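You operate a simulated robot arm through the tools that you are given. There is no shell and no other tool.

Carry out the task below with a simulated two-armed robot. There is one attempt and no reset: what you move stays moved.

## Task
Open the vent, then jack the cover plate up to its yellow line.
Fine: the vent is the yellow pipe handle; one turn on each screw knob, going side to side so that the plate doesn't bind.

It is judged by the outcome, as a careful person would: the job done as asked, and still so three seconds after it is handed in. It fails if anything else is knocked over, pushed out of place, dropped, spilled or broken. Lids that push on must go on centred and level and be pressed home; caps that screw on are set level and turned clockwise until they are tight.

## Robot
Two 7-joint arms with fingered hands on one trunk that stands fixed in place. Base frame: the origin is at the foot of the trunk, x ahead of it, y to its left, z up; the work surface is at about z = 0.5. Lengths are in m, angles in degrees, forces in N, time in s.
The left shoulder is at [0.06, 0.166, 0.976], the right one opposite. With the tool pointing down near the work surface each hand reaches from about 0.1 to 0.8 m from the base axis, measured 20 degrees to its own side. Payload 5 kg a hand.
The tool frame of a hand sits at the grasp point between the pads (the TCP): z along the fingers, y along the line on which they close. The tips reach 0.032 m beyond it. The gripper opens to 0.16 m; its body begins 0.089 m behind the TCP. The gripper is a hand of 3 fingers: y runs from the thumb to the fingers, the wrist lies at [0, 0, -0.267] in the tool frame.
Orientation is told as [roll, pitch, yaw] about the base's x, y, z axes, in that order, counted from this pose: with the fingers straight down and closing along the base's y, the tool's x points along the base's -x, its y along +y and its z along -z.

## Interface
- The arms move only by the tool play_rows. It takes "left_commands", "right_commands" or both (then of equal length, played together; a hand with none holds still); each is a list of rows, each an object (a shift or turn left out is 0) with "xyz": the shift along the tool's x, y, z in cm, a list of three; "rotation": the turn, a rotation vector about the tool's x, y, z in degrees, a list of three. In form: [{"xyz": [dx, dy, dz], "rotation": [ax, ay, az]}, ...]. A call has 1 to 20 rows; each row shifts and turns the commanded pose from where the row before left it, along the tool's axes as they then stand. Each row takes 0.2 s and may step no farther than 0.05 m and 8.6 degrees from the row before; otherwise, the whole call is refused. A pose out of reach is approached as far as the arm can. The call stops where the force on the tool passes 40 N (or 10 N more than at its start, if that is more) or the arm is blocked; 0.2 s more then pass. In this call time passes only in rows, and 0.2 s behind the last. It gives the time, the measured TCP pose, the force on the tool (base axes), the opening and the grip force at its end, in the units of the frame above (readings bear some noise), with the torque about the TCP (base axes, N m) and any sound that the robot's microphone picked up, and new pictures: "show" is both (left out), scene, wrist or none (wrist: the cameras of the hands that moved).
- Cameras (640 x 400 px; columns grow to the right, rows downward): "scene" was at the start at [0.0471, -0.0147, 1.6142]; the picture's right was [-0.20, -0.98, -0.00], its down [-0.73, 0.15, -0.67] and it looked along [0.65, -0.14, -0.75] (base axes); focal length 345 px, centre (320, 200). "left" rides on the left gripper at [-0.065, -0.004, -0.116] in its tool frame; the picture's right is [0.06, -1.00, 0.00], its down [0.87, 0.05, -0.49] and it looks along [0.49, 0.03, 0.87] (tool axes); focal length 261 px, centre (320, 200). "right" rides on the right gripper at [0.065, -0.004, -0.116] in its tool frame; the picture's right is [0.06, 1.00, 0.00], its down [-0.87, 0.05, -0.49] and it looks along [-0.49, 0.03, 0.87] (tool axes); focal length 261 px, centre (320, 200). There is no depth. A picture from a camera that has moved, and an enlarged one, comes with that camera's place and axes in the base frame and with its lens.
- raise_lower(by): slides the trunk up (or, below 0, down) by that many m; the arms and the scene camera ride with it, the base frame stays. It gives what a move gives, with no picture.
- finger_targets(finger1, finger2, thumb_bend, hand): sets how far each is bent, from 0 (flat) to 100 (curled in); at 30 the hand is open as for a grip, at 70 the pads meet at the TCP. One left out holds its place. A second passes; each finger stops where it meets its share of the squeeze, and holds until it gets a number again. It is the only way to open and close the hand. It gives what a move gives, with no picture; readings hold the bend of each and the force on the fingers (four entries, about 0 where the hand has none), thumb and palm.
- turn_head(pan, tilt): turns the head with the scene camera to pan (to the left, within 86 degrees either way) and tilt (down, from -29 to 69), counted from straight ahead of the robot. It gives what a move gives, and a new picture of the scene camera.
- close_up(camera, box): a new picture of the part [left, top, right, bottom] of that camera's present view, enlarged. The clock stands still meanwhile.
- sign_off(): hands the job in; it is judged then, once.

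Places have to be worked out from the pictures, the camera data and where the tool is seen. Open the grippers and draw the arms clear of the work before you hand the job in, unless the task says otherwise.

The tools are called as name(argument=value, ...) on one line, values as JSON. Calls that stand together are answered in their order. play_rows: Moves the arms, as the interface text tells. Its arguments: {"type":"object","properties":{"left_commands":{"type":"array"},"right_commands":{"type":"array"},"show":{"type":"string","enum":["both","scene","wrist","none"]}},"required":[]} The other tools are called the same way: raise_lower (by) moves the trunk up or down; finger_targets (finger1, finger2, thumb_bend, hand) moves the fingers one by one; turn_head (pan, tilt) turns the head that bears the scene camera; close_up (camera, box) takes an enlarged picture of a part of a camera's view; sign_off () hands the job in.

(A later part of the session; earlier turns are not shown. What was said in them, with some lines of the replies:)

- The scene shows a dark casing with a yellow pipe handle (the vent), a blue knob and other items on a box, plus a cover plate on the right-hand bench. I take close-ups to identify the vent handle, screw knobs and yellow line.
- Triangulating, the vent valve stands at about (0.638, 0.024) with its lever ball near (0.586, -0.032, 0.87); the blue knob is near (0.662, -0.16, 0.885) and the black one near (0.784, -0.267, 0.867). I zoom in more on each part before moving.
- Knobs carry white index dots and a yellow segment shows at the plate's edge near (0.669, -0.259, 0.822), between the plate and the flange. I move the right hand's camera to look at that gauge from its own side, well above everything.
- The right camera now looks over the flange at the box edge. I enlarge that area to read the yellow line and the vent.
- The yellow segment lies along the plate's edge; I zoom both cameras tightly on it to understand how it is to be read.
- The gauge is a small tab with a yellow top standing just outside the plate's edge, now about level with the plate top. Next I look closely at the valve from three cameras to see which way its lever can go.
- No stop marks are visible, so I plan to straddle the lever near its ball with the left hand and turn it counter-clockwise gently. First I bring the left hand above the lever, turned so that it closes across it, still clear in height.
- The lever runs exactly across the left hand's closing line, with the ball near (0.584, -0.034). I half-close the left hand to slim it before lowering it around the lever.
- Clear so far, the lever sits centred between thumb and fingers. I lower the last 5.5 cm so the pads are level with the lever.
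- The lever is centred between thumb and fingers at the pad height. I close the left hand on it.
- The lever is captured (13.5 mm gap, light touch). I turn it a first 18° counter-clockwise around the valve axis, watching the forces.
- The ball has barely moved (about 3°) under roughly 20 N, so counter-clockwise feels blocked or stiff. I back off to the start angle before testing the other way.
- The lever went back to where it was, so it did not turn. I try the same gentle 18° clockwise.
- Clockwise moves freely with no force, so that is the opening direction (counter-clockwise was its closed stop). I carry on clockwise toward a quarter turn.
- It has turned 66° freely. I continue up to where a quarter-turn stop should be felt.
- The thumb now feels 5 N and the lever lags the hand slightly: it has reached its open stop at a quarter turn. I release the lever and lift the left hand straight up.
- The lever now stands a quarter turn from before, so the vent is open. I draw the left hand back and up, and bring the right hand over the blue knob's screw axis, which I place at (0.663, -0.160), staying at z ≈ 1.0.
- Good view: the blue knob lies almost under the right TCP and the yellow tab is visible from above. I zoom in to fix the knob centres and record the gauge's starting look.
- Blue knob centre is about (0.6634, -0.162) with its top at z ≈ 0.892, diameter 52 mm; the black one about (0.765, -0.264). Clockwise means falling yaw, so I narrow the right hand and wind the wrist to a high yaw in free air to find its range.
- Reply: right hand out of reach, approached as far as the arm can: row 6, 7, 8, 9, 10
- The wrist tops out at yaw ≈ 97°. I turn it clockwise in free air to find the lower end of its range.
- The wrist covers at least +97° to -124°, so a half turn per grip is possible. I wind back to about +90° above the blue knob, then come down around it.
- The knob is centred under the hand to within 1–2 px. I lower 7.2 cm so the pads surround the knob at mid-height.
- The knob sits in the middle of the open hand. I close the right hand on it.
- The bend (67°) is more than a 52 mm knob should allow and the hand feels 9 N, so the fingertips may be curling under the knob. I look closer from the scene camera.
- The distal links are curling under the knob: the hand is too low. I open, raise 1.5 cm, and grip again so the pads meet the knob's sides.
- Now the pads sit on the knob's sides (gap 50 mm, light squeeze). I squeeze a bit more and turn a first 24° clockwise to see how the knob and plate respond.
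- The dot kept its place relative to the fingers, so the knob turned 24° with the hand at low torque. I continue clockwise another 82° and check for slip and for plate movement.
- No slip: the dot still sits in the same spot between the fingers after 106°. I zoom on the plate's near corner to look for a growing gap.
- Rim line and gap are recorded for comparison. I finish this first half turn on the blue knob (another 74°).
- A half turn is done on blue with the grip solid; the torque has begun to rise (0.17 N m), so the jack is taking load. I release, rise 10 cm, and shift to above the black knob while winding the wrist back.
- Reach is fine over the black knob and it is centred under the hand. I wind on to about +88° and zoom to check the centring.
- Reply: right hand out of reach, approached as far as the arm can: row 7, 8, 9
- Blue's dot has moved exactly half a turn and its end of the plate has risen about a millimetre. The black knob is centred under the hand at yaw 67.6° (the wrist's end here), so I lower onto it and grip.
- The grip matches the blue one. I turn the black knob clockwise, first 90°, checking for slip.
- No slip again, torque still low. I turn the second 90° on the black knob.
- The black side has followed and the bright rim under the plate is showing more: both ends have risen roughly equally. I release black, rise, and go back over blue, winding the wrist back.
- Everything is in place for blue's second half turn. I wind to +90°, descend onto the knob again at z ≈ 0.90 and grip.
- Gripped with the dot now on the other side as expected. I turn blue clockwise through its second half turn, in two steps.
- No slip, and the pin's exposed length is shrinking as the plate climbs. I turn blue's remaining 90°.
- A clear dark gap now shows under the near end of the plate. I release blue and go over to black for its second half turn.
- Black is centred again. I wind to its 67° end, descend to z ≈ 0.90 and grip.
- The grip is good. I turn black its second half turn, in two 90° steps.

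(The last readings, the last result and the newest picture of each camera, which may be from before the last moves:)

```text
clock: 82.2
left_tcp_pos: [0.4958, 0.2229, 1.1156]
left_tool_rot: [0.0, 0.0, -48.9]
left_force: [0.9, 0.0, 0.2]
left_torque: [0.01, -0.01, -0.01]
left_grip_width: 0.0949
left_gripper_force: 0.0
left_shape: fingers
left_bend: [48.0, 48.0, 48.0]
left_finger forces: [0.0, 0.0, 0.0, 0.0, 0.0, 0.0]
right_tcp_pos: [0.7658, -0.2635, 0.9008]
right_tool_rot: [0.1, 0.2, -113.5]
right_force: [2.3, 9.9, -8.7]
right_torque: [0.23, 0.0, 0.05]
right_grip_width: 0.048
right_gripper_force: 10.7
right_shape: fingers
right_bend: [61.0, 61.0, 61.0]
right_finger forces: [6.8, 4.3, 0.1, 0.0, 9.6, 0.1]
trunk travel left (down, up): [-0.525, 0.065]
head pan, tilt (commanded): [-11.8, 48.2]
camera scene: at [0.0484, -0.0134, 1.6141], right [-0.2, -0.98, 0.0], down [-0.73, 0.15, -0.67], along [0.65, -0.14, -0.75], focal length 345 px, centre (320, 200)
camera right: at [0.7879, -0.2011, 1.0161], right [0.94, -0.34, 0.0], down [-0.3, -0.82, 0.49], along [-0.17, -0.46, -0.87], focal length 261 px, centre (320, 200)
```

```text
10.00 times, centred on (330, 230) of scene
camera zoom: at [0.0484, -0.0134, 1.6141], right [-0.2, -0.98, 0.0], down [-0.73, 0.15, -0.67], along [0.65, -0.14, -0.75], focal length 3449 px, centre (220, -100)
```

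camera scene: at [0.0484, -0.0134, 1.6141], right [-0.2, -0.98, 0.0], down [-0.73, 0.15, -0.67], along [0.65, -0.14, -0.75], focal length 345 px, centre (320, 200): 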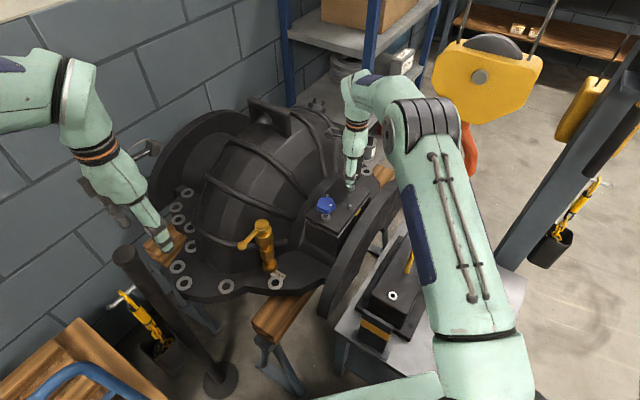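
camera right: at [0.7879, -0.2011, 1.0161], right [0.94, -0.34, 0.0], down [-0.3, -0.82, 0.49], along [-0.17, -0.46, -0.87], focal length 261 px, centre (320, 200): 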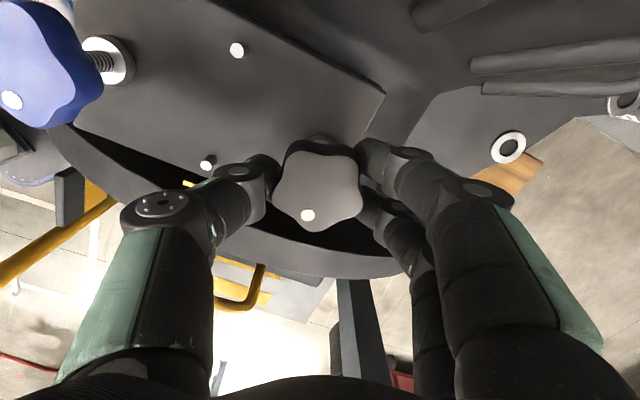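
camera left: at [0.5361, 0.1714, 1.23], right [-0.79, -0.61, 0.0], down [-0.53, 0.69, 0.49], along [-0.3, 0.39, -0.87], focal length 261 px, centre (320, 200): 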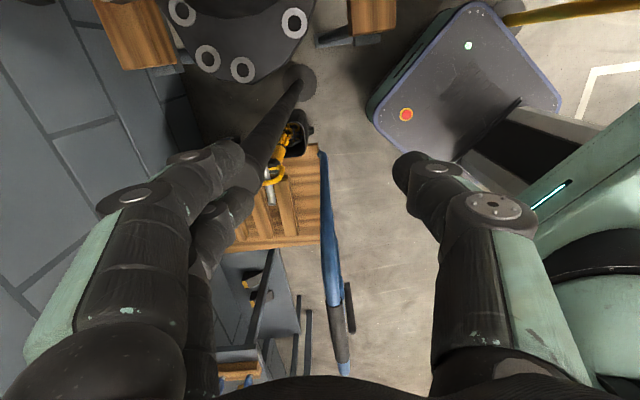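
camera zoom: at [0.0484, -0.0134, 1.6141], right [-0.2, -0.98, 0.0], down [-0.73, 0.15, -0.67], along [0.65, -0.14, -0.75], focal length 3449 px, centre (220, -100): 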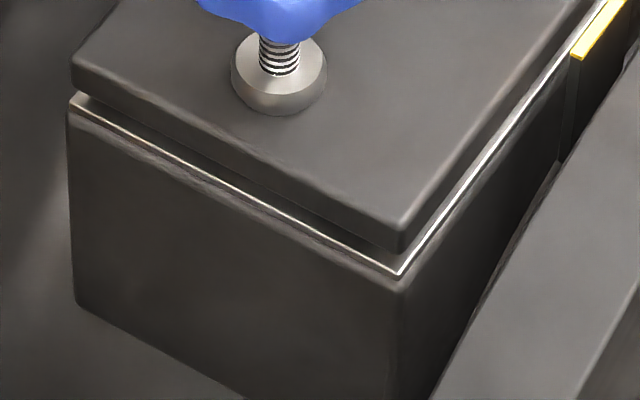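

Each knob has now had one full turn (360° by the wrist readings, no slip). I release black and lift the hand to look at the plate against the yellow tab.

finger_targets(hand="right", finger1=46, finger2=46, thumb_bend=46)

play_rows(right_commands=[{"xyz": [0, 0, -2.5]}, {"xyz": [0, 0, -4]}, {"xyz": [0, 0, -4]}], show="both")

close_up(camera="scene", box=[290, 150, 400, 240])

close_up(camera="right", box=[140, 80, 380, 230])

```text
clock: 83.2
left_tcp_pos: [0.4941, 0.2218, 1.1152]
left_tool_rot: [0.1, 0.1, -48.9]
left_force: [0.5, 0.1, -0.2]
left_torque: [0.01, -0.01, 0.01]
left_grip_width: 0.0948
left_gripper_force: 0.1
left_shape: fingers
left_bend: [48.0, 48.0, 48.0]
left_finger forces: [0.0, 0.0, 0.0, 0.1, 0.0, 0.1]
right_tcp_pos: [0.7649, -0.2632, 0.9015]
right_tool_rot: [0.1, 0.1, -113.4]
right_force: [0.2, 0.0, -0.2]
right_torque: [-0.01, -0.01, -0.02]
right_grip_width: 0.1026
right_gripper_force: 0.1
right_shape: fingers
right_bend: [46.0, 46.0, 46.0]
right_finger forces: [0.0, 0.0, 0.0, 0.0, 0.0, 0.0]
trunk travel left (down, up): [-0.525, 0.065]
head pan, tilt (commanded): [-11.8, 48.2]
```

```text
clock: 84.0
left_tcp_pos: [0.4954, 0.2231, 1.1161]
left_tool_rot: [0.1, 0.1, -48.9]
left_force: [0.0, 0.9, 0.5]
left_torque: [0.01, 0.0, -0.01]
left_grip_width: 0.0949
left_gripper_force: 0.1
left_shape: fingers
left_bend: [48.0, 48.0, 48.0]
left_finger forces: [0.1, 0.0, 0.1, 0.0, 0.0, 0.0]
right_tcp_pos: [0.7654, -0.2631, 1.0069]
right_tool_rot: [0.1, 0.2, -113.4]
right_force: [-0.4, -0.1, 0.2]
right_torque: [0.0, -0.02, 0.02]
right_grip_width: 0.1032
right_gripper_force: 0.0
right_shape: fingers
right_bend: [46.0, 46.0, 46.0]
right_finger forces: [0.0, 0.0, 0.0, 0.0, 0.0, 0.0]
trunk travel left (down, up): [-0.525, 0.065]
head pan, tilt (commanded): [-11.8, 48.2]
camera scene: at [0.0466, -0.0138, 1.6141], right [-0.2, -0.98, 0.0], down [-0.73, 0.15, -0.67], along [0.65, -0.14, -0.75], focal length 345 px, centre (320, 200)
camera right: at [0.7869, -0.2008, 1.1221], right [0.94, -0.34, 0.0], down [-0.3, -0.82, 0.49], along [-0.17, -0.46, -0.87], focal length 261 px, centre (320, 200)
```

scene: 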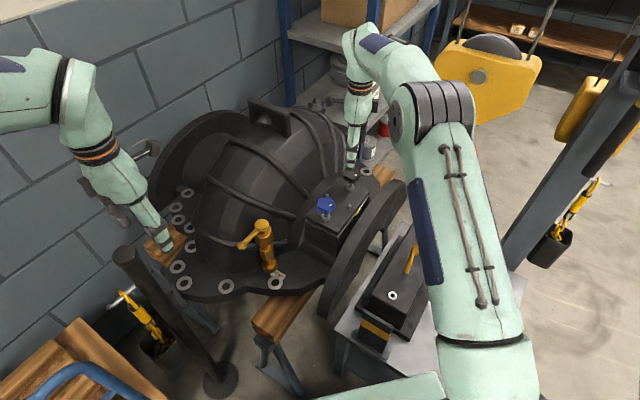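
right: 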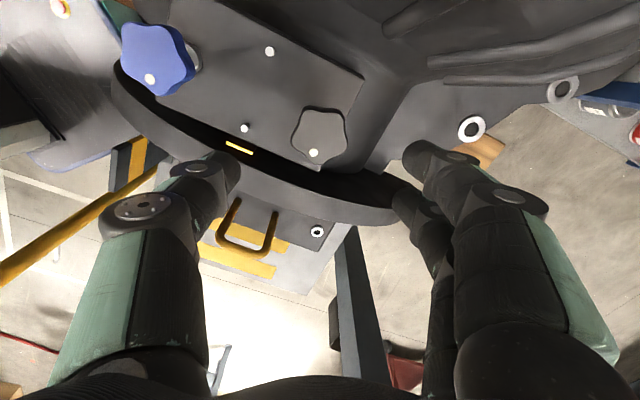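

```text
4.44 times, centred on (345, 195) of scene
camera zoom: at [0.0466, -0.0138, 1.6141], right [-0.2, -0.98, 0.0], down [-0.73, 0.15, -0.67], along [0.65, -0.14, -0.75], focal length 1533 px, centre (209, 222)
```

zoom: 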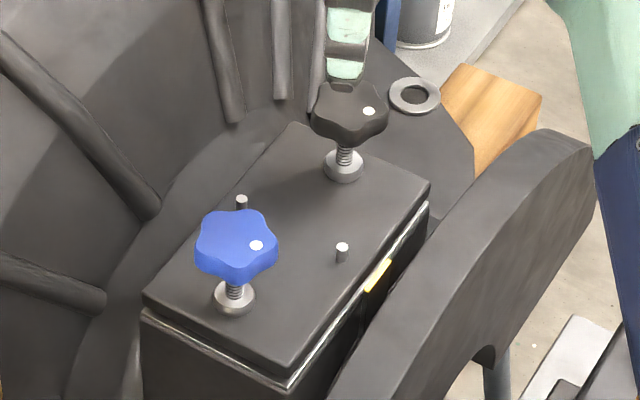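

```text
2.67 times, centred on (260, 155) of right
camera zoom: at [0.7869, -0.2008, 1.1221], right [0.94, -0.34, 0.0], down [-0.3, -0.82, 0.49], along [-0.17, -0.46, -0.87], focal length 695 px, centre (480, 320)
```

zoom: 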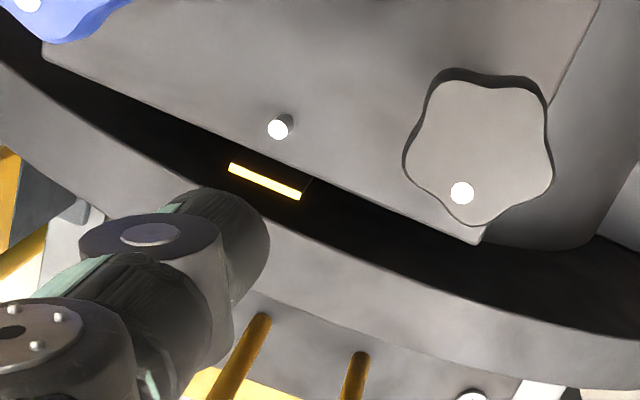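

Both dots are back where they started, confirming a full turn each. I repeat the very first close-ups, same boxes, to measure how far the plate has risen.

close_up(camera="scene", box=[335, 185, 385, 225])

close_up(camera="scene", box=[290, 160, 380, 216])

```text
10.00 times, centred on (360, 205) of scene
camera zoom: at [0.0466, -0.0138, 1.6141], right [-0.2, -0.98, 0.0], down [-0.73, 0.15, -0.67], along [0.65, -0.14, -0.75], focal length 3449 px, centre (-80, 150)
```

zoom: 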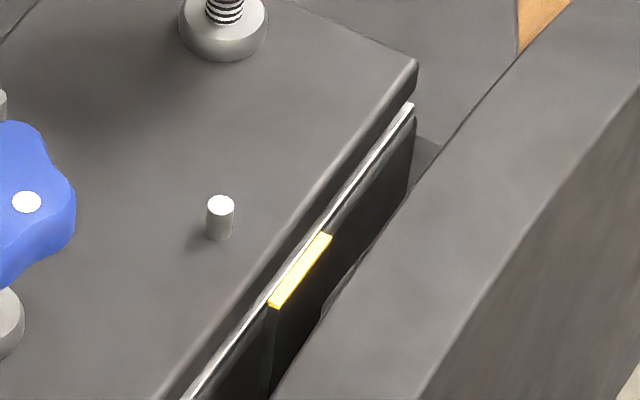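

```text
7.11 times, centred on (335, 188) of scene
camera zoom: at [0.0466, -0.0138, 1.6141], right [-0.2, -0.98, 0.0], down [-0.73, 0.15, -0.67], along [0.65, -0.14, -0.75], focal length 2453 px, centre (213, 285)
```

zoom: 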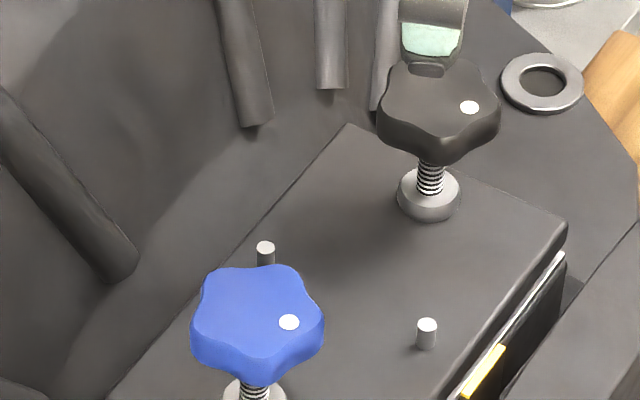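

The plate has risen roughly 6–7 mm evenly at both ends. I zoom tightly on the tab and plate edge from the present right camera, which looks from the dome side.

close_up(camera="right", box=[215, 130, 271, 165])

```text
11.43 times, centred on (243, 148) of right
camera zoom: at [0.7869, -0.2008, 1.1221], right [0.94, -0.34, 0.0], down [-0.3, -0.82, 0.49], along [-0.17, -0.46, -0.87], focal length 2979 px, centre (1200, 800)
```

zoom: 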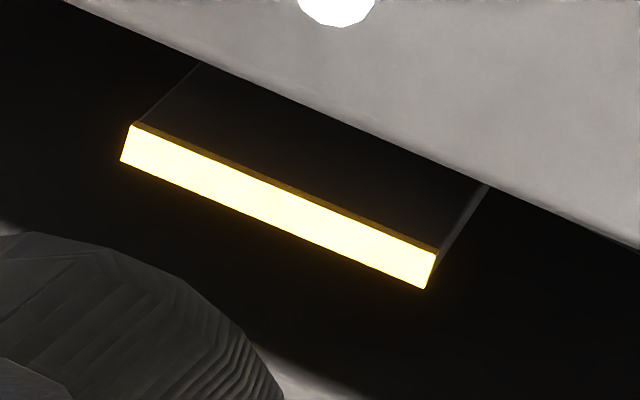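

From this side I can see the tab's inner face below the yellow, so I need better angles. I wind the wrist round and return the right camera to its first viewing pose over the flange for a like-for-like comparison.

play_rows(right_commands=[{"rotation": [0, 0, -8.56]}, {"rotation": [0, 0, -8.56]}, {"rotation": [0, 0, -8.56]}, {"rotation": [0, 0, -8.56]}, {"rotation": [0, 0, -8.56]}, {"rotation": [0, 0, -8.56]}, {"rotation": [0, 0, -8.56]}, {"rotation": [0, 0, -8.56]}, {"rotation": [0, 0, -8.56]}, {"rotation": [0, 0, -8.56]}, {"rotation": [0, 0, -8.56]}, {"rotation": [0, 0, -8.56]}, {"rotation": [0, 0, -8.56]}, {"rotation": [0, 0, -8.56]}, {"rotation": [0, 0, -8.56]}, {"rotation": [0, 0, -8.56]}, {"rotation": [0, 0, -8.56]}, {"rotation": [0, 0, -8.56]}, {"rotation": [0, 0, -8.56]}], show="none")

play_rows(right_commands=[{"xyz": [4.05, 2.17, 0]}, {"xyz": [4.05, 2.17, 0]}, {"xyz": [4.05, 2.17, 0]}, {"xyz": [4.05, 2.17, 0]}, {"xyz": [4.05, 2.17, 0]}, {"xyz": [4.05, 2.17, 0]}, {"xyz": [4.05, 2.17, 0]}], show="wrist")

close_up(camera="right", box=[240, 255, 290, 280])

close_up(camera="right", box=[190, 245, 330, 355])

```text
clock: 88.0
left_tcp_pos: [0.4947, 0.2226, 1.1151]
left_tool_rot: [0.0, 0.0, -48.9]
left_force: [0.4, -0.4, -1.1]
left_torque: [0.0, 0.02, -0.02]
left_grip_width: 0.0947
left_gripper_force: 0.0
left_shape: fingers
left_bend: [48.0, 48.0, 48.0]
left_finger forces: [0.1, 0.1, 0.0, 0.1, 0.1, 0.1]
right_tcp_pos: [0.7632, -0.2643, 1.0059]
right_tool_rot: [0.0, -0.1, 49.4]
right_force: [0.7, -0.2, 0.1]
right_torque: [-0.01, 0.01, 0.02]
right_grip_width: 0.1028
right_gripper_force: 0.1
right_shape: fingers
right_bend: [46.0, 46.0, 46.0]
right_finger forces: [0.1, 0.0, 0.1, 0.0, 0.0, 0.0]
trunk travel left (down, up): [-0.525, 0.065]
head pan, tilt (commanded): [-11.8, 48.2]
```

```text
clock: 89.6
left_tcp_pos: [0.495, 0.2225, 1.1159]
left_tool_rot: [0.0, 0.0, -48.8]
left_force: [-0.6, -0.3, 0.7]
left_torque: [0.0, -0.03, 0.02]
left_grip_width: 0.0951
left_gripper_force: 0.0
left_shape: fingers
left_bend: [48.0, 48.0, 48.0]
left_finger forces: [0.0, 0.0, 0.0, 0.1, 0.0, 0.1]
right_tcp_pos: [0.4629, -0.3803, 1.007]
right_tool_rot: [-0.1, -0.1, 49.4]
right_force: [-0.8, -0.5, 0.1]
right_torque: [0.01, -0.03, -0.02]
right_grip_width: 0.1034
right_gripper_force: 0.1
right_shape: fingers
right_bend: [46.0, 46.0, 46.0]
right_finger forces: [0.0, 0.1, 0.0, 0.1, 0.0, 0.0]
trunk travel left (down, up): [-0.525, 0.065]
head pan, tilt (commanded): [-11.8, 48.2]
camera right: at [0.4228, -0.4318, 1.1211], right [-0.8, 0.6, 0.0], down [0.52, 0.69, 0.49], along [0.3, 0.39, -0.87], focal length 261 px, centre (320, 200)
```

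right: 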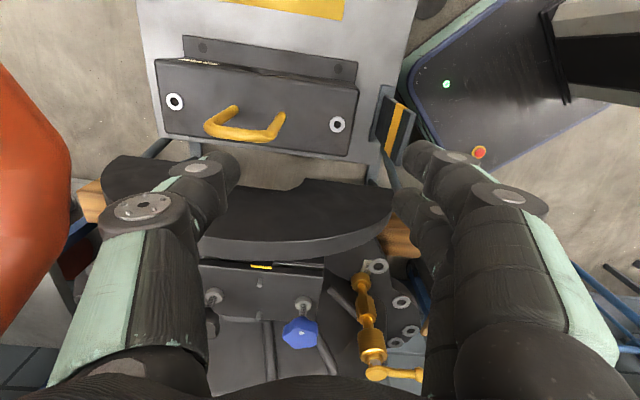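

```text
12.80 times, centred on (265, 268) of right
camera zoom: at [0.4228, -0.4318, 1.1211], right [-0.8, 0.6, 0.0], down [0.52, 0.69, 0.49], along [0.3, 0.39, -0.87], focal length 3336 px, centre (1024, -664)
```

zoom: 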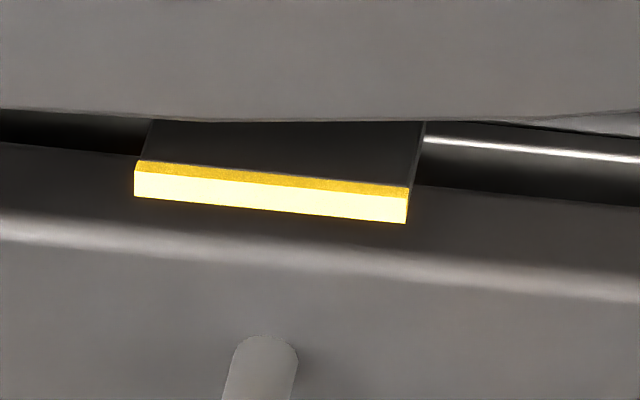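

```text
3.64 times, centred on (260, 300) of right
camera zoom: at [0.4228, -0.4318, 1.1211], right [-0.8, 0.6, 0.0], down [0.52, 0.69, 0.49], along [0.3, 0.39, -0.87], focal length 948 px, centre (538, -164)
```

zoom: 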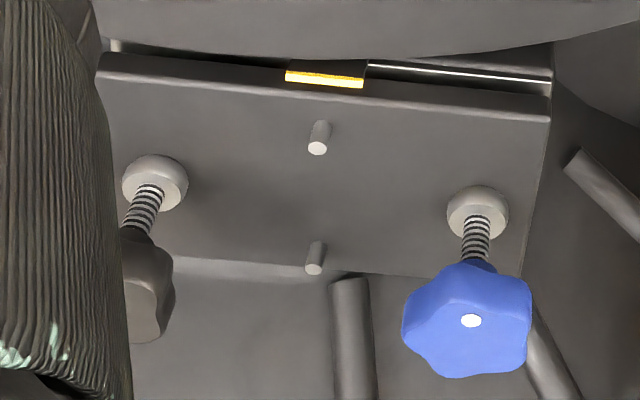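

The plate edge now stands with its top about level with the yellow tab's top (lift ≈ 6 mm, tab top within about 1 mm of the plate's upper face). But an orange hook at the left of the right camera's view looks nearer than before, so I look at the whole scene before moving the arm.

close_up(camera="scene", box=[0, 0, 640, 400])

close_up(camera="scene", box=[380, 0, 640, 200])

close_up(camera="right", box=[0, 0, 640, 400])

```text
1.00 times, centred on (320, 200) of scene (not enlarged: the box is as wide or as high as the picture)
camera zoom: at [0.0458, -0.0145, 1.6142], right [-0.2, -0.98, 0.0], down [-0.73, 0.15, -0.67], along [0.65, -0.14, -0.74], focal length 345 px, centre (320, 200)
```

zoom: 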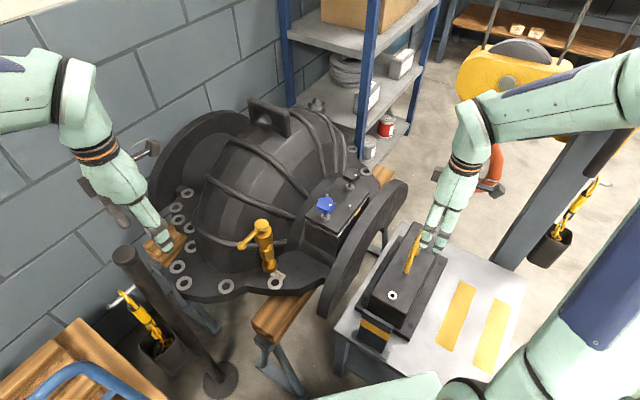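

```text
2.00 times, centred on (510, 100) of scene
camera zoom: at [0.0458, -0.0145, 1.6142], right [-0.2, -0.98, 0.0], down [-0.73, 0.15, -0.67], along [0.65, -0.14, -0.74], focal length 690 px, centre (-60, 400)
```

zoom: 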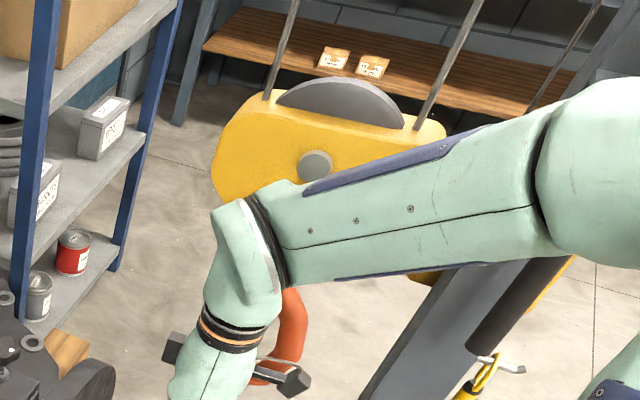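

```text
1.00 times, centred on (320, 200) of right (not enlarged: the box is as wide or as high as the picture)
camera zoom: at [0.4228, -0.4318, 1.1211], right [-0.8, 0.6, 0.0], down [0.52, 0.69, 0.49], along [0.3, 0.39, -0.87], focal length 261 px, centre (320, 200)
```

zoom: 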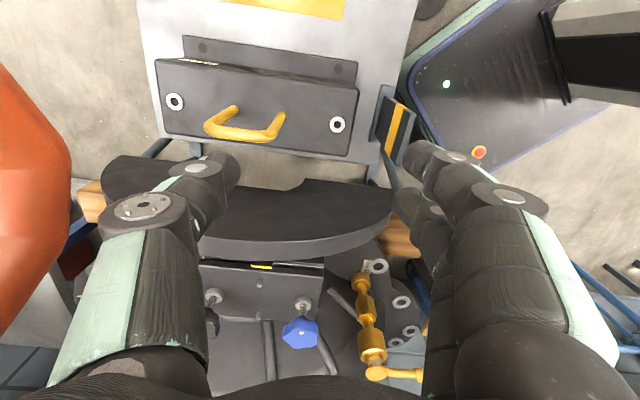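

The yellow hook block now appears at column ~515 rather than ~487, so it is either swinging or leaning on my forearm. I hold still for a moment and look again to tell which.

play_rows(right_commands=[{"xyz": [0, 0, 0]}], show="scene")

close_up(camera="scene", box=[380, 0, 640, 200])

```text
clock: 90.0
left_tcp_pos: [0.4945, 0.2228, 1.116]
left_tool_rot: [0.1, 0.0, -48.9]
left_force: [-0.5, -1.4, -0.1]
left_torque: [-0.03, -0.01, -0.03]
left_grip_width: 0.0948
left_gripper_force: 0.1
left_shape: fingers
left_bend: [48.0, 48.0, 48.0]
left_finger forces: [0.0, 0.0, 0.0, 0.0, 0.1, 0.0]
right_tcp_pos: [0.4622, -0.3795, 1.0054]
right_tool_rot: [-0.1, -0.1, 49.2]
right_force: [0.5, -0.1, -1.0]
right_torque: [0.0, 0.01, 0.0]
right_grip_width: 0.1034
right_gripper_force: 0.0
right_shape: fingers
right_bend: [46.0, 46.0, 46.0]
right_finger forces: [0.0, 0.0, 0.0, 0.0, 0.0, 0.1]
trunk travel left (down, up): [-0.525, 0.065]
head pan, tilt (commanded): [-11.8, 48.2]
camera scene: at [0.0466, -0.0143, 1.6142], right [-0.2, -0.98, 0.0], down [-0.73, 0.15, -0.67], along [0.65, -0.14, -0.75], focal length 345 px, centre (320, 200)
```

scene: 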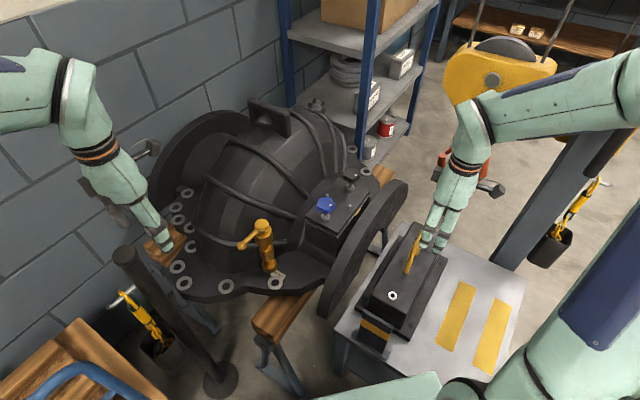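

```text
2.00 times, centred on (510, 100) of scene
camera zoom: at [0.0466, -0.0143, 1.6142], right [-0.2, -0.98, 0.0], down [-0.73, 0.15, -0.67], along [0.65, -0.14, -0.75], focal length 690 px, centre (-60, 400)
```

zoom: 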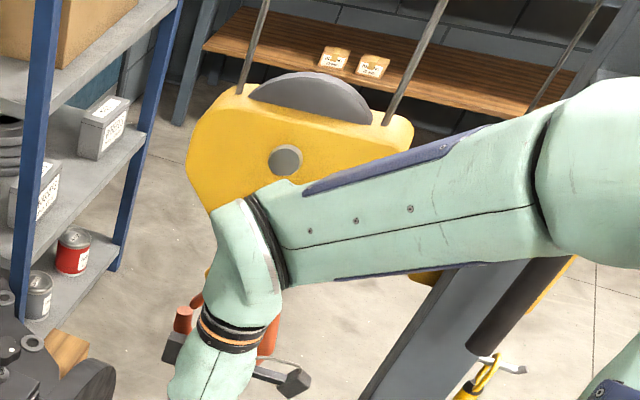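

The block moved 15 px in 0.4 s, so it is swinging freely after my forearm brushed the hook on the way back. I draw the right hand slowly straight back (−x), away from it, so it can swing without hitting anything and settle.

play_rows(right_commands=[{"xyz": [1.6, 1.9, 0]}, {"xyz": [1.6, 1.9, 0]}, {"xyz": [1.6, 1.9, 0]}, {"xyz": [1.6, 1.9, 0]}], show="both")

close_up(camera="scene", box=[380, 0, 640, 200])

```text
clock: 91.0
left_tcp_pos: [0.4949, 0.2216, 1.1151]
left_tool_rot: [-0.1, 0.1, -48.9]
left_force: [-0.1, 0.7, 0.2]
left_torque: [-0.02, -0.01, 0.02]
left_grip_width: 0.0951
left_gripper_force: 0.0
left_shape: fingers
left_bend: [48.0, 48.0, 48.0]
left_finger forces: [0.1, 0.0, 0.0, 0.1, 0.0, 0.0]
right_tcp_pos: [0.3642, -0.378, 1.0055]
right_tool_rot: [-0.3, -0.1, 49.2]
right_force: [-0.6, -1.1, -0.1]
right_torque: [0.0, 0.01, 0.03]
right_grip_width: 0.1032
right_gripper_force: 0.1
right_shape: fingers
right_bend: [46.0, 46.0, 46.0]
right_finger forces: [0.0, 0.0, 0.1, 0.0, 0.1, 0.0]
trunk travel left (down, up): [-0.525, 0.065]
head pan, tilt (commanded): [-11.8, 48.2]
camera scene: at [0.0465, -0.014, 1.6142], right [-0.2, -0.98, 0.0], down [-0.73, 0.15, -0.67], along [0.65, -0.14, -0.75], focal length 345 px, centre (320, 200)
camera right: at [0.3245, -0.4292, 1.1204], right [-0.8, 0.6, 0.0], down [0.53, 0.69, 0.49], along [0.3, 0.39, -0.87], focal length 261 px, centre (320, 200)
```

scene: 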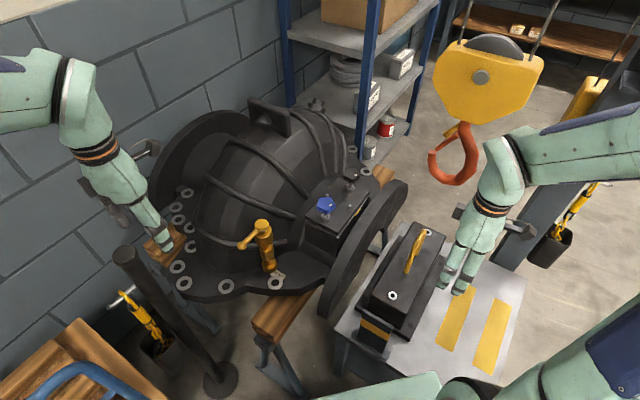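
right: 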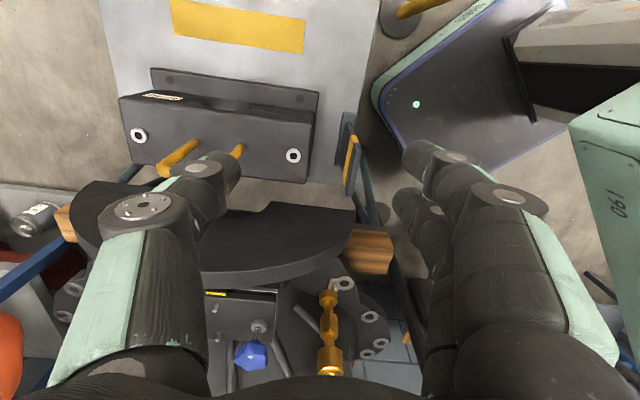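

```text
2.00 times, centred on (510, 100) of scene
camera zoom: at [0.0465, -0.014, 1.6142], right [-0.2, -0.98, 0.0], down [-0.73, 0.15, -0.67], along [0.65, -0.14, -0.75], focal length 690 px, centre (-60, 400)
```

zoom: 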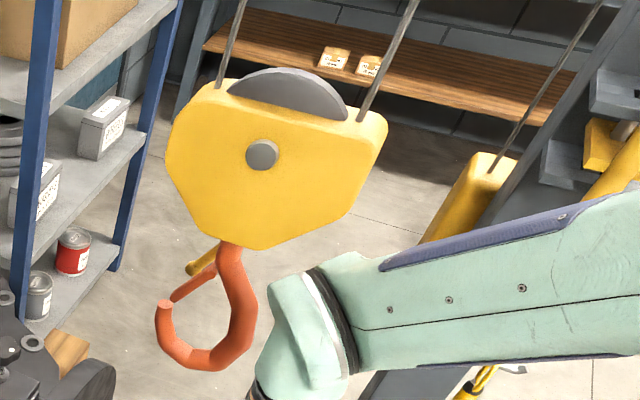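

The arm is now clear of the hook block, which is back near its usual place. I wait a second and look whether it is still swinging.

play_rows(right_commands=[{"xyz": [0, 0, 0]}, {"xyz": [0, 0, 0]}], show="none")

close_up(camera="scene", box=[380, 0, 640, 200])

play_rows(right_commands=[{"xyz": [0, 0, 0]}, {"xyz": [0, 0, 0]}], show="none")

close_up(camera="scene", box=[380, 0, 640, 200])

```text
clock: 91.6
left_tcp_pos: [0.4953, 0.2227, 1.1158]
left_tool_rot: [0.0, 0.0, -48.9]
left_force: [0.3, 0.5, -0.1]
left_torque: [0.0, 0.0, 0.02]
left_grip_width: 0.0948
left_gripper_force: 0.1
left_shape: fingers
left_bend: [48.0, 48.0, 48.0]
left_finger forces: [0.1, 0.1, 0.0, 0.0, 0.1, 0.1]
right_tcp_pos: [0.3647, -0.3775, 1.0044]
right_tool_rot: [0.0, -0.1, 49.4]
right_force: [0.0, 0.0, 0.2]
right_torque: [0.01, -0.02, 0.01]
right_grip_width: 0.1031
right_gripper_force: 0.1
right_shape: fingers
right_bend: [46.0, 46.0, 46.0]
right_finger forces: [0.0, 0.0, 0.0, 0.0, 0.0, 0.0]
trunk travel left (down, up): [-0.525, 0.065]
head pan, tilt (commanded): [-11.8, 48.2]
```

```text
2.00 times, centred on (510, 100) of scene
camera zoom: at [0.0472, -0.0142, 1.6142], right [-0.2, -0.98, 0.0], down [-0.73, 0.15, -0.67], along [0.65, -0.14, -0.75], focal length 690 px, centre (-60, 400)
```

zoom: 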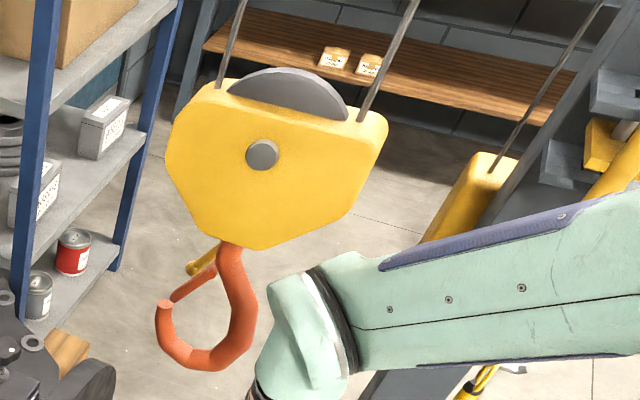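

```text
clock: 92.2
left_tcp_pos: [0.4959, 0.222, 1.1149]
left_tool_rot: [0.0, 0.0, -48.8]
left_force: [0.5, 0.2, 1.0]
left_torque: [0.01, 0.03, 0.0]
left_grip_width: 0.0948
left_gripper_force: 0.1
left_shape: fingers
left_bend: [48.0, 48.0, 48.0]
left_finger forces: [0.0, 0.0, 0.0, 0.0, 0.1, 0.1]
right_tcp_pos: [0.3649, -0.377, 1.0056]
right_tool_rot: [0.0, -0.1, 49.1]
right_force: [0.0, -0.8, 0.0]
right_torque: [0.0, 0.02, 0.01]
right_grip_width: 0.1031
right_gripper_force: 0.1
right_shape: fingers
right_bend: [46.0, 46.0, 46.0]
right_finger forces: [0.1, 0.0, 0.0, 0.1, 0.1, 0.0]
trunk travel left (down, up): [-0.525, 0.065]
head pan, tilt (commanded): [-11.8, 48.2]
```

```text
2.00 times, centred on (510, 100) of scene
camera zoom: at [0.0471, -0.0142, 1.6142], right [-0.2, -0.98, 0.0], down [-0.73, 0.15, -0.67], along [0.65, -0.14, -0.75], focal length 690 px, centre (-60, 400)
```

zoom: 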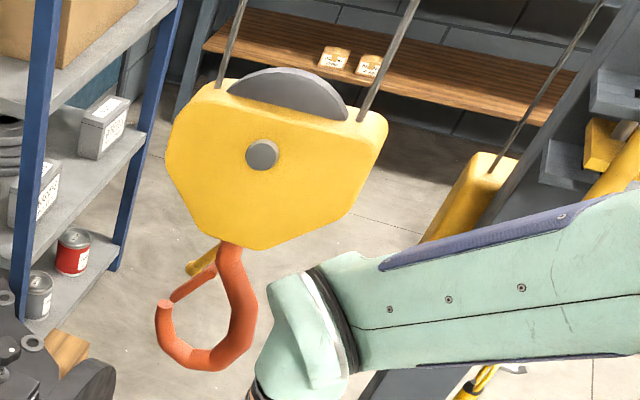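

The block hangs still at its original place (axle at about (481, 77), as before). I open both hands fully and take a last look at the vent and plate.

finger_targets(hand="right", finger1=30, finger2=30, thumb_bend=30)

finger_targets(hand="left", finger1=30, finger2=30, thumb_bend=30)

close_up(camera="scene", box=[220, 150, 400, 262])

close_up(camera="right", box=[190, 270, 310, 345])

close_up(camera="scene", box=[0, 0, 640, 400])

```text
clock: 93.2
left_tcp_pos: [0.4948, 0.2219, 1.1159]
left_tool_rot: [0.0, -0.1, -48.9]
left_force: [-0.2, 0.0, 0.2]
left_torque: [-0.03, 0.03, 0.0]
left_grip_width: 0.0948
left_gripper_force: 0.0
left_shape: fingers
left_bend: [48.0, 48.0, 48.0]
left_finger forces: [0.1, 0.0, 0.1, 0.0, 0.0, 0.1]
right_tcp_pos: [0.3648, -0.3788, 1.0047]
right_tool_rot: [0.0, -0.1, 49.2]
right_force: [-1.0, 0.2, 0.0]
right_torque: [-0.02, -0.02, -0.01]
right_grip_width: 0.1675
right_gripper_force: 0.1
right_shape: fingers
right_bend: [30.0, 30.0, 30.0]
right_finger forces: [0.0, 0.0, 0.0, 0.0, 0.0, 0.0]
trunk travel left (down, up): [-0.525, 0.065]
head pan, tilt (commanded): [-11.8, 48.2]
```

```text
clock: 94.2
left_tcp_pos: [0.4956, 0.2206, 1.1149]
left_tool_rot: [0.0, 0.0, -48.9]
left_force: [-0.1, 0.5, 0.4]
left_torque: [0.01, -0.01, 0.0]
left_grip_width: 0.1678
left_gripper_force: 0.1
left_shape: fingers
left_bend: [30.0, 30.0, 30.0]
left_finger forces: [0.0, 0.1, 0.0, 0.0, 0.0, 0.0]
right_tcp_pos: [0.3636, -0.3777, 1.0043]
right_tool_rot: [0.0, -0.1, 49.2]
right_force: [0.7, -0.2, -0.2]
right_torque: [0.0, -0.02, 0.02]
right_grip_width: 0.1673
right_gripper_force: 0.0
right_shape: fingers
right_bend: [30.0, 30.0, 30.0]
right_finger forces: [0.0, 0.0, 0.0, 0.0, 0.1, 0.0]
trunk travel left (down, up): [-0.525, 0.065]
head pan, tilt (commanded): [-11.8, 48.2]
```

```text
3.56 times, centred on (310, 206) of scene
camera zoom: at [0.0471, -0.0142, 1.6142], right [-0.2, -0.98, 0.0], down [-0.73, 0.15, -0.67], along [0.65, -0.14, -0.75], focal length 1226 px, centre (356, 179)
```

zoom: 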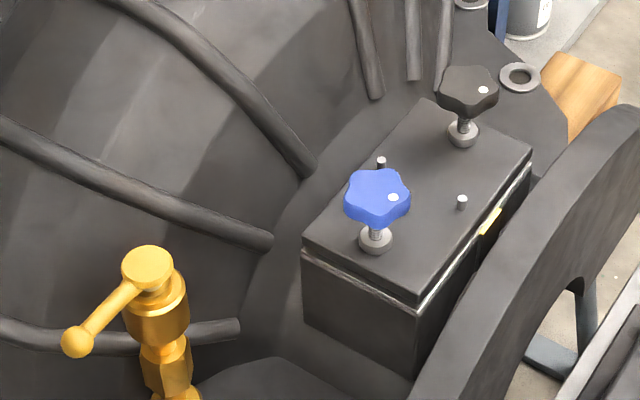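

```text
5.33 times, centred on (250, 308) of right
camera zoom: at [0.3253, -0.4294, 1.1202], right [-0.8, 0.6, 0.0], down [0.53, 0.69, 0.49], along [0.3, 0.39, -0.87], focal length 1390 px, centre (693, -373)
```

zoom: 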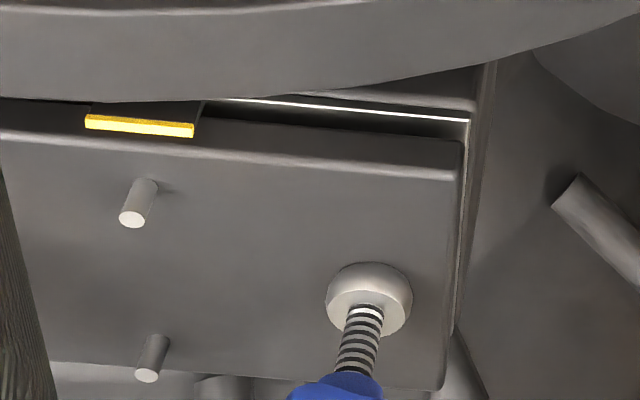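

```text
1.00 times, centred on (320, 200) of scene (not enlarged: the box is as wide or as high as the picture)
camera zoom: at [0.0471, -0.0142, 1.6142], right [-0.2, -0.98, 0.0], down [-0.73, 0.15, -0.67], along [0.65, -0.14, -0.75], focal length 345 px, centre (320, 200)
```

zoom: 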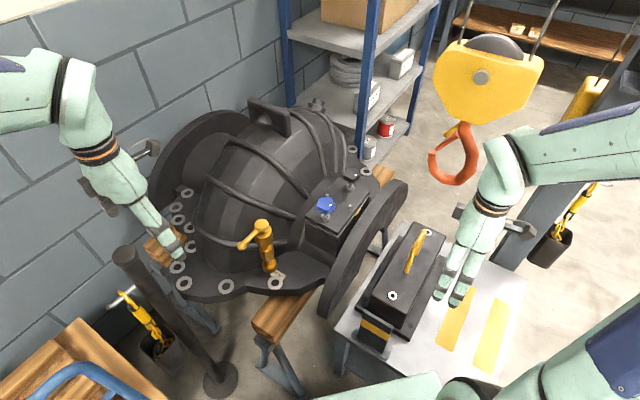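

Vent lever is at its open stop, both knobs have had a full turn each, the plate stands level with its upper face at the yellow band, and the hook block hangs still where it was. Both hands are open and clear, so I hand the job in.

sign_off()

```text
The job is handed in.
```

The vent is open and the cover plate is jacked up level to its yellow line, and I've handed the job in.

- **Vent:** The yellow lever would not move counter-clockwise. It turned freely clockwise, and I took it a quarter turn until it stopped. I took that stop as fully open, because nothing on the valve marks which way it opens.
- **Plate:** I gave each knob one full clockwise turn, in half turns, alternating blue and black. The white dots on both knobs came back to where they started, so neither slipped. The plate rose about 6 mm, by roughly the same amount at both ends. By my measurements from the pictures, its top face is within about 1–1.5 mm of the top of the yellow band.
- **Crane hook:** On the way back from the black knob, my right forearm appears to have brushed the hanging crane hook and set it swinging. I moved the arm clear and waited. The hook stopped and hung still, as near as I can tell where it was before.

Both hands are open, empty and away from the work.
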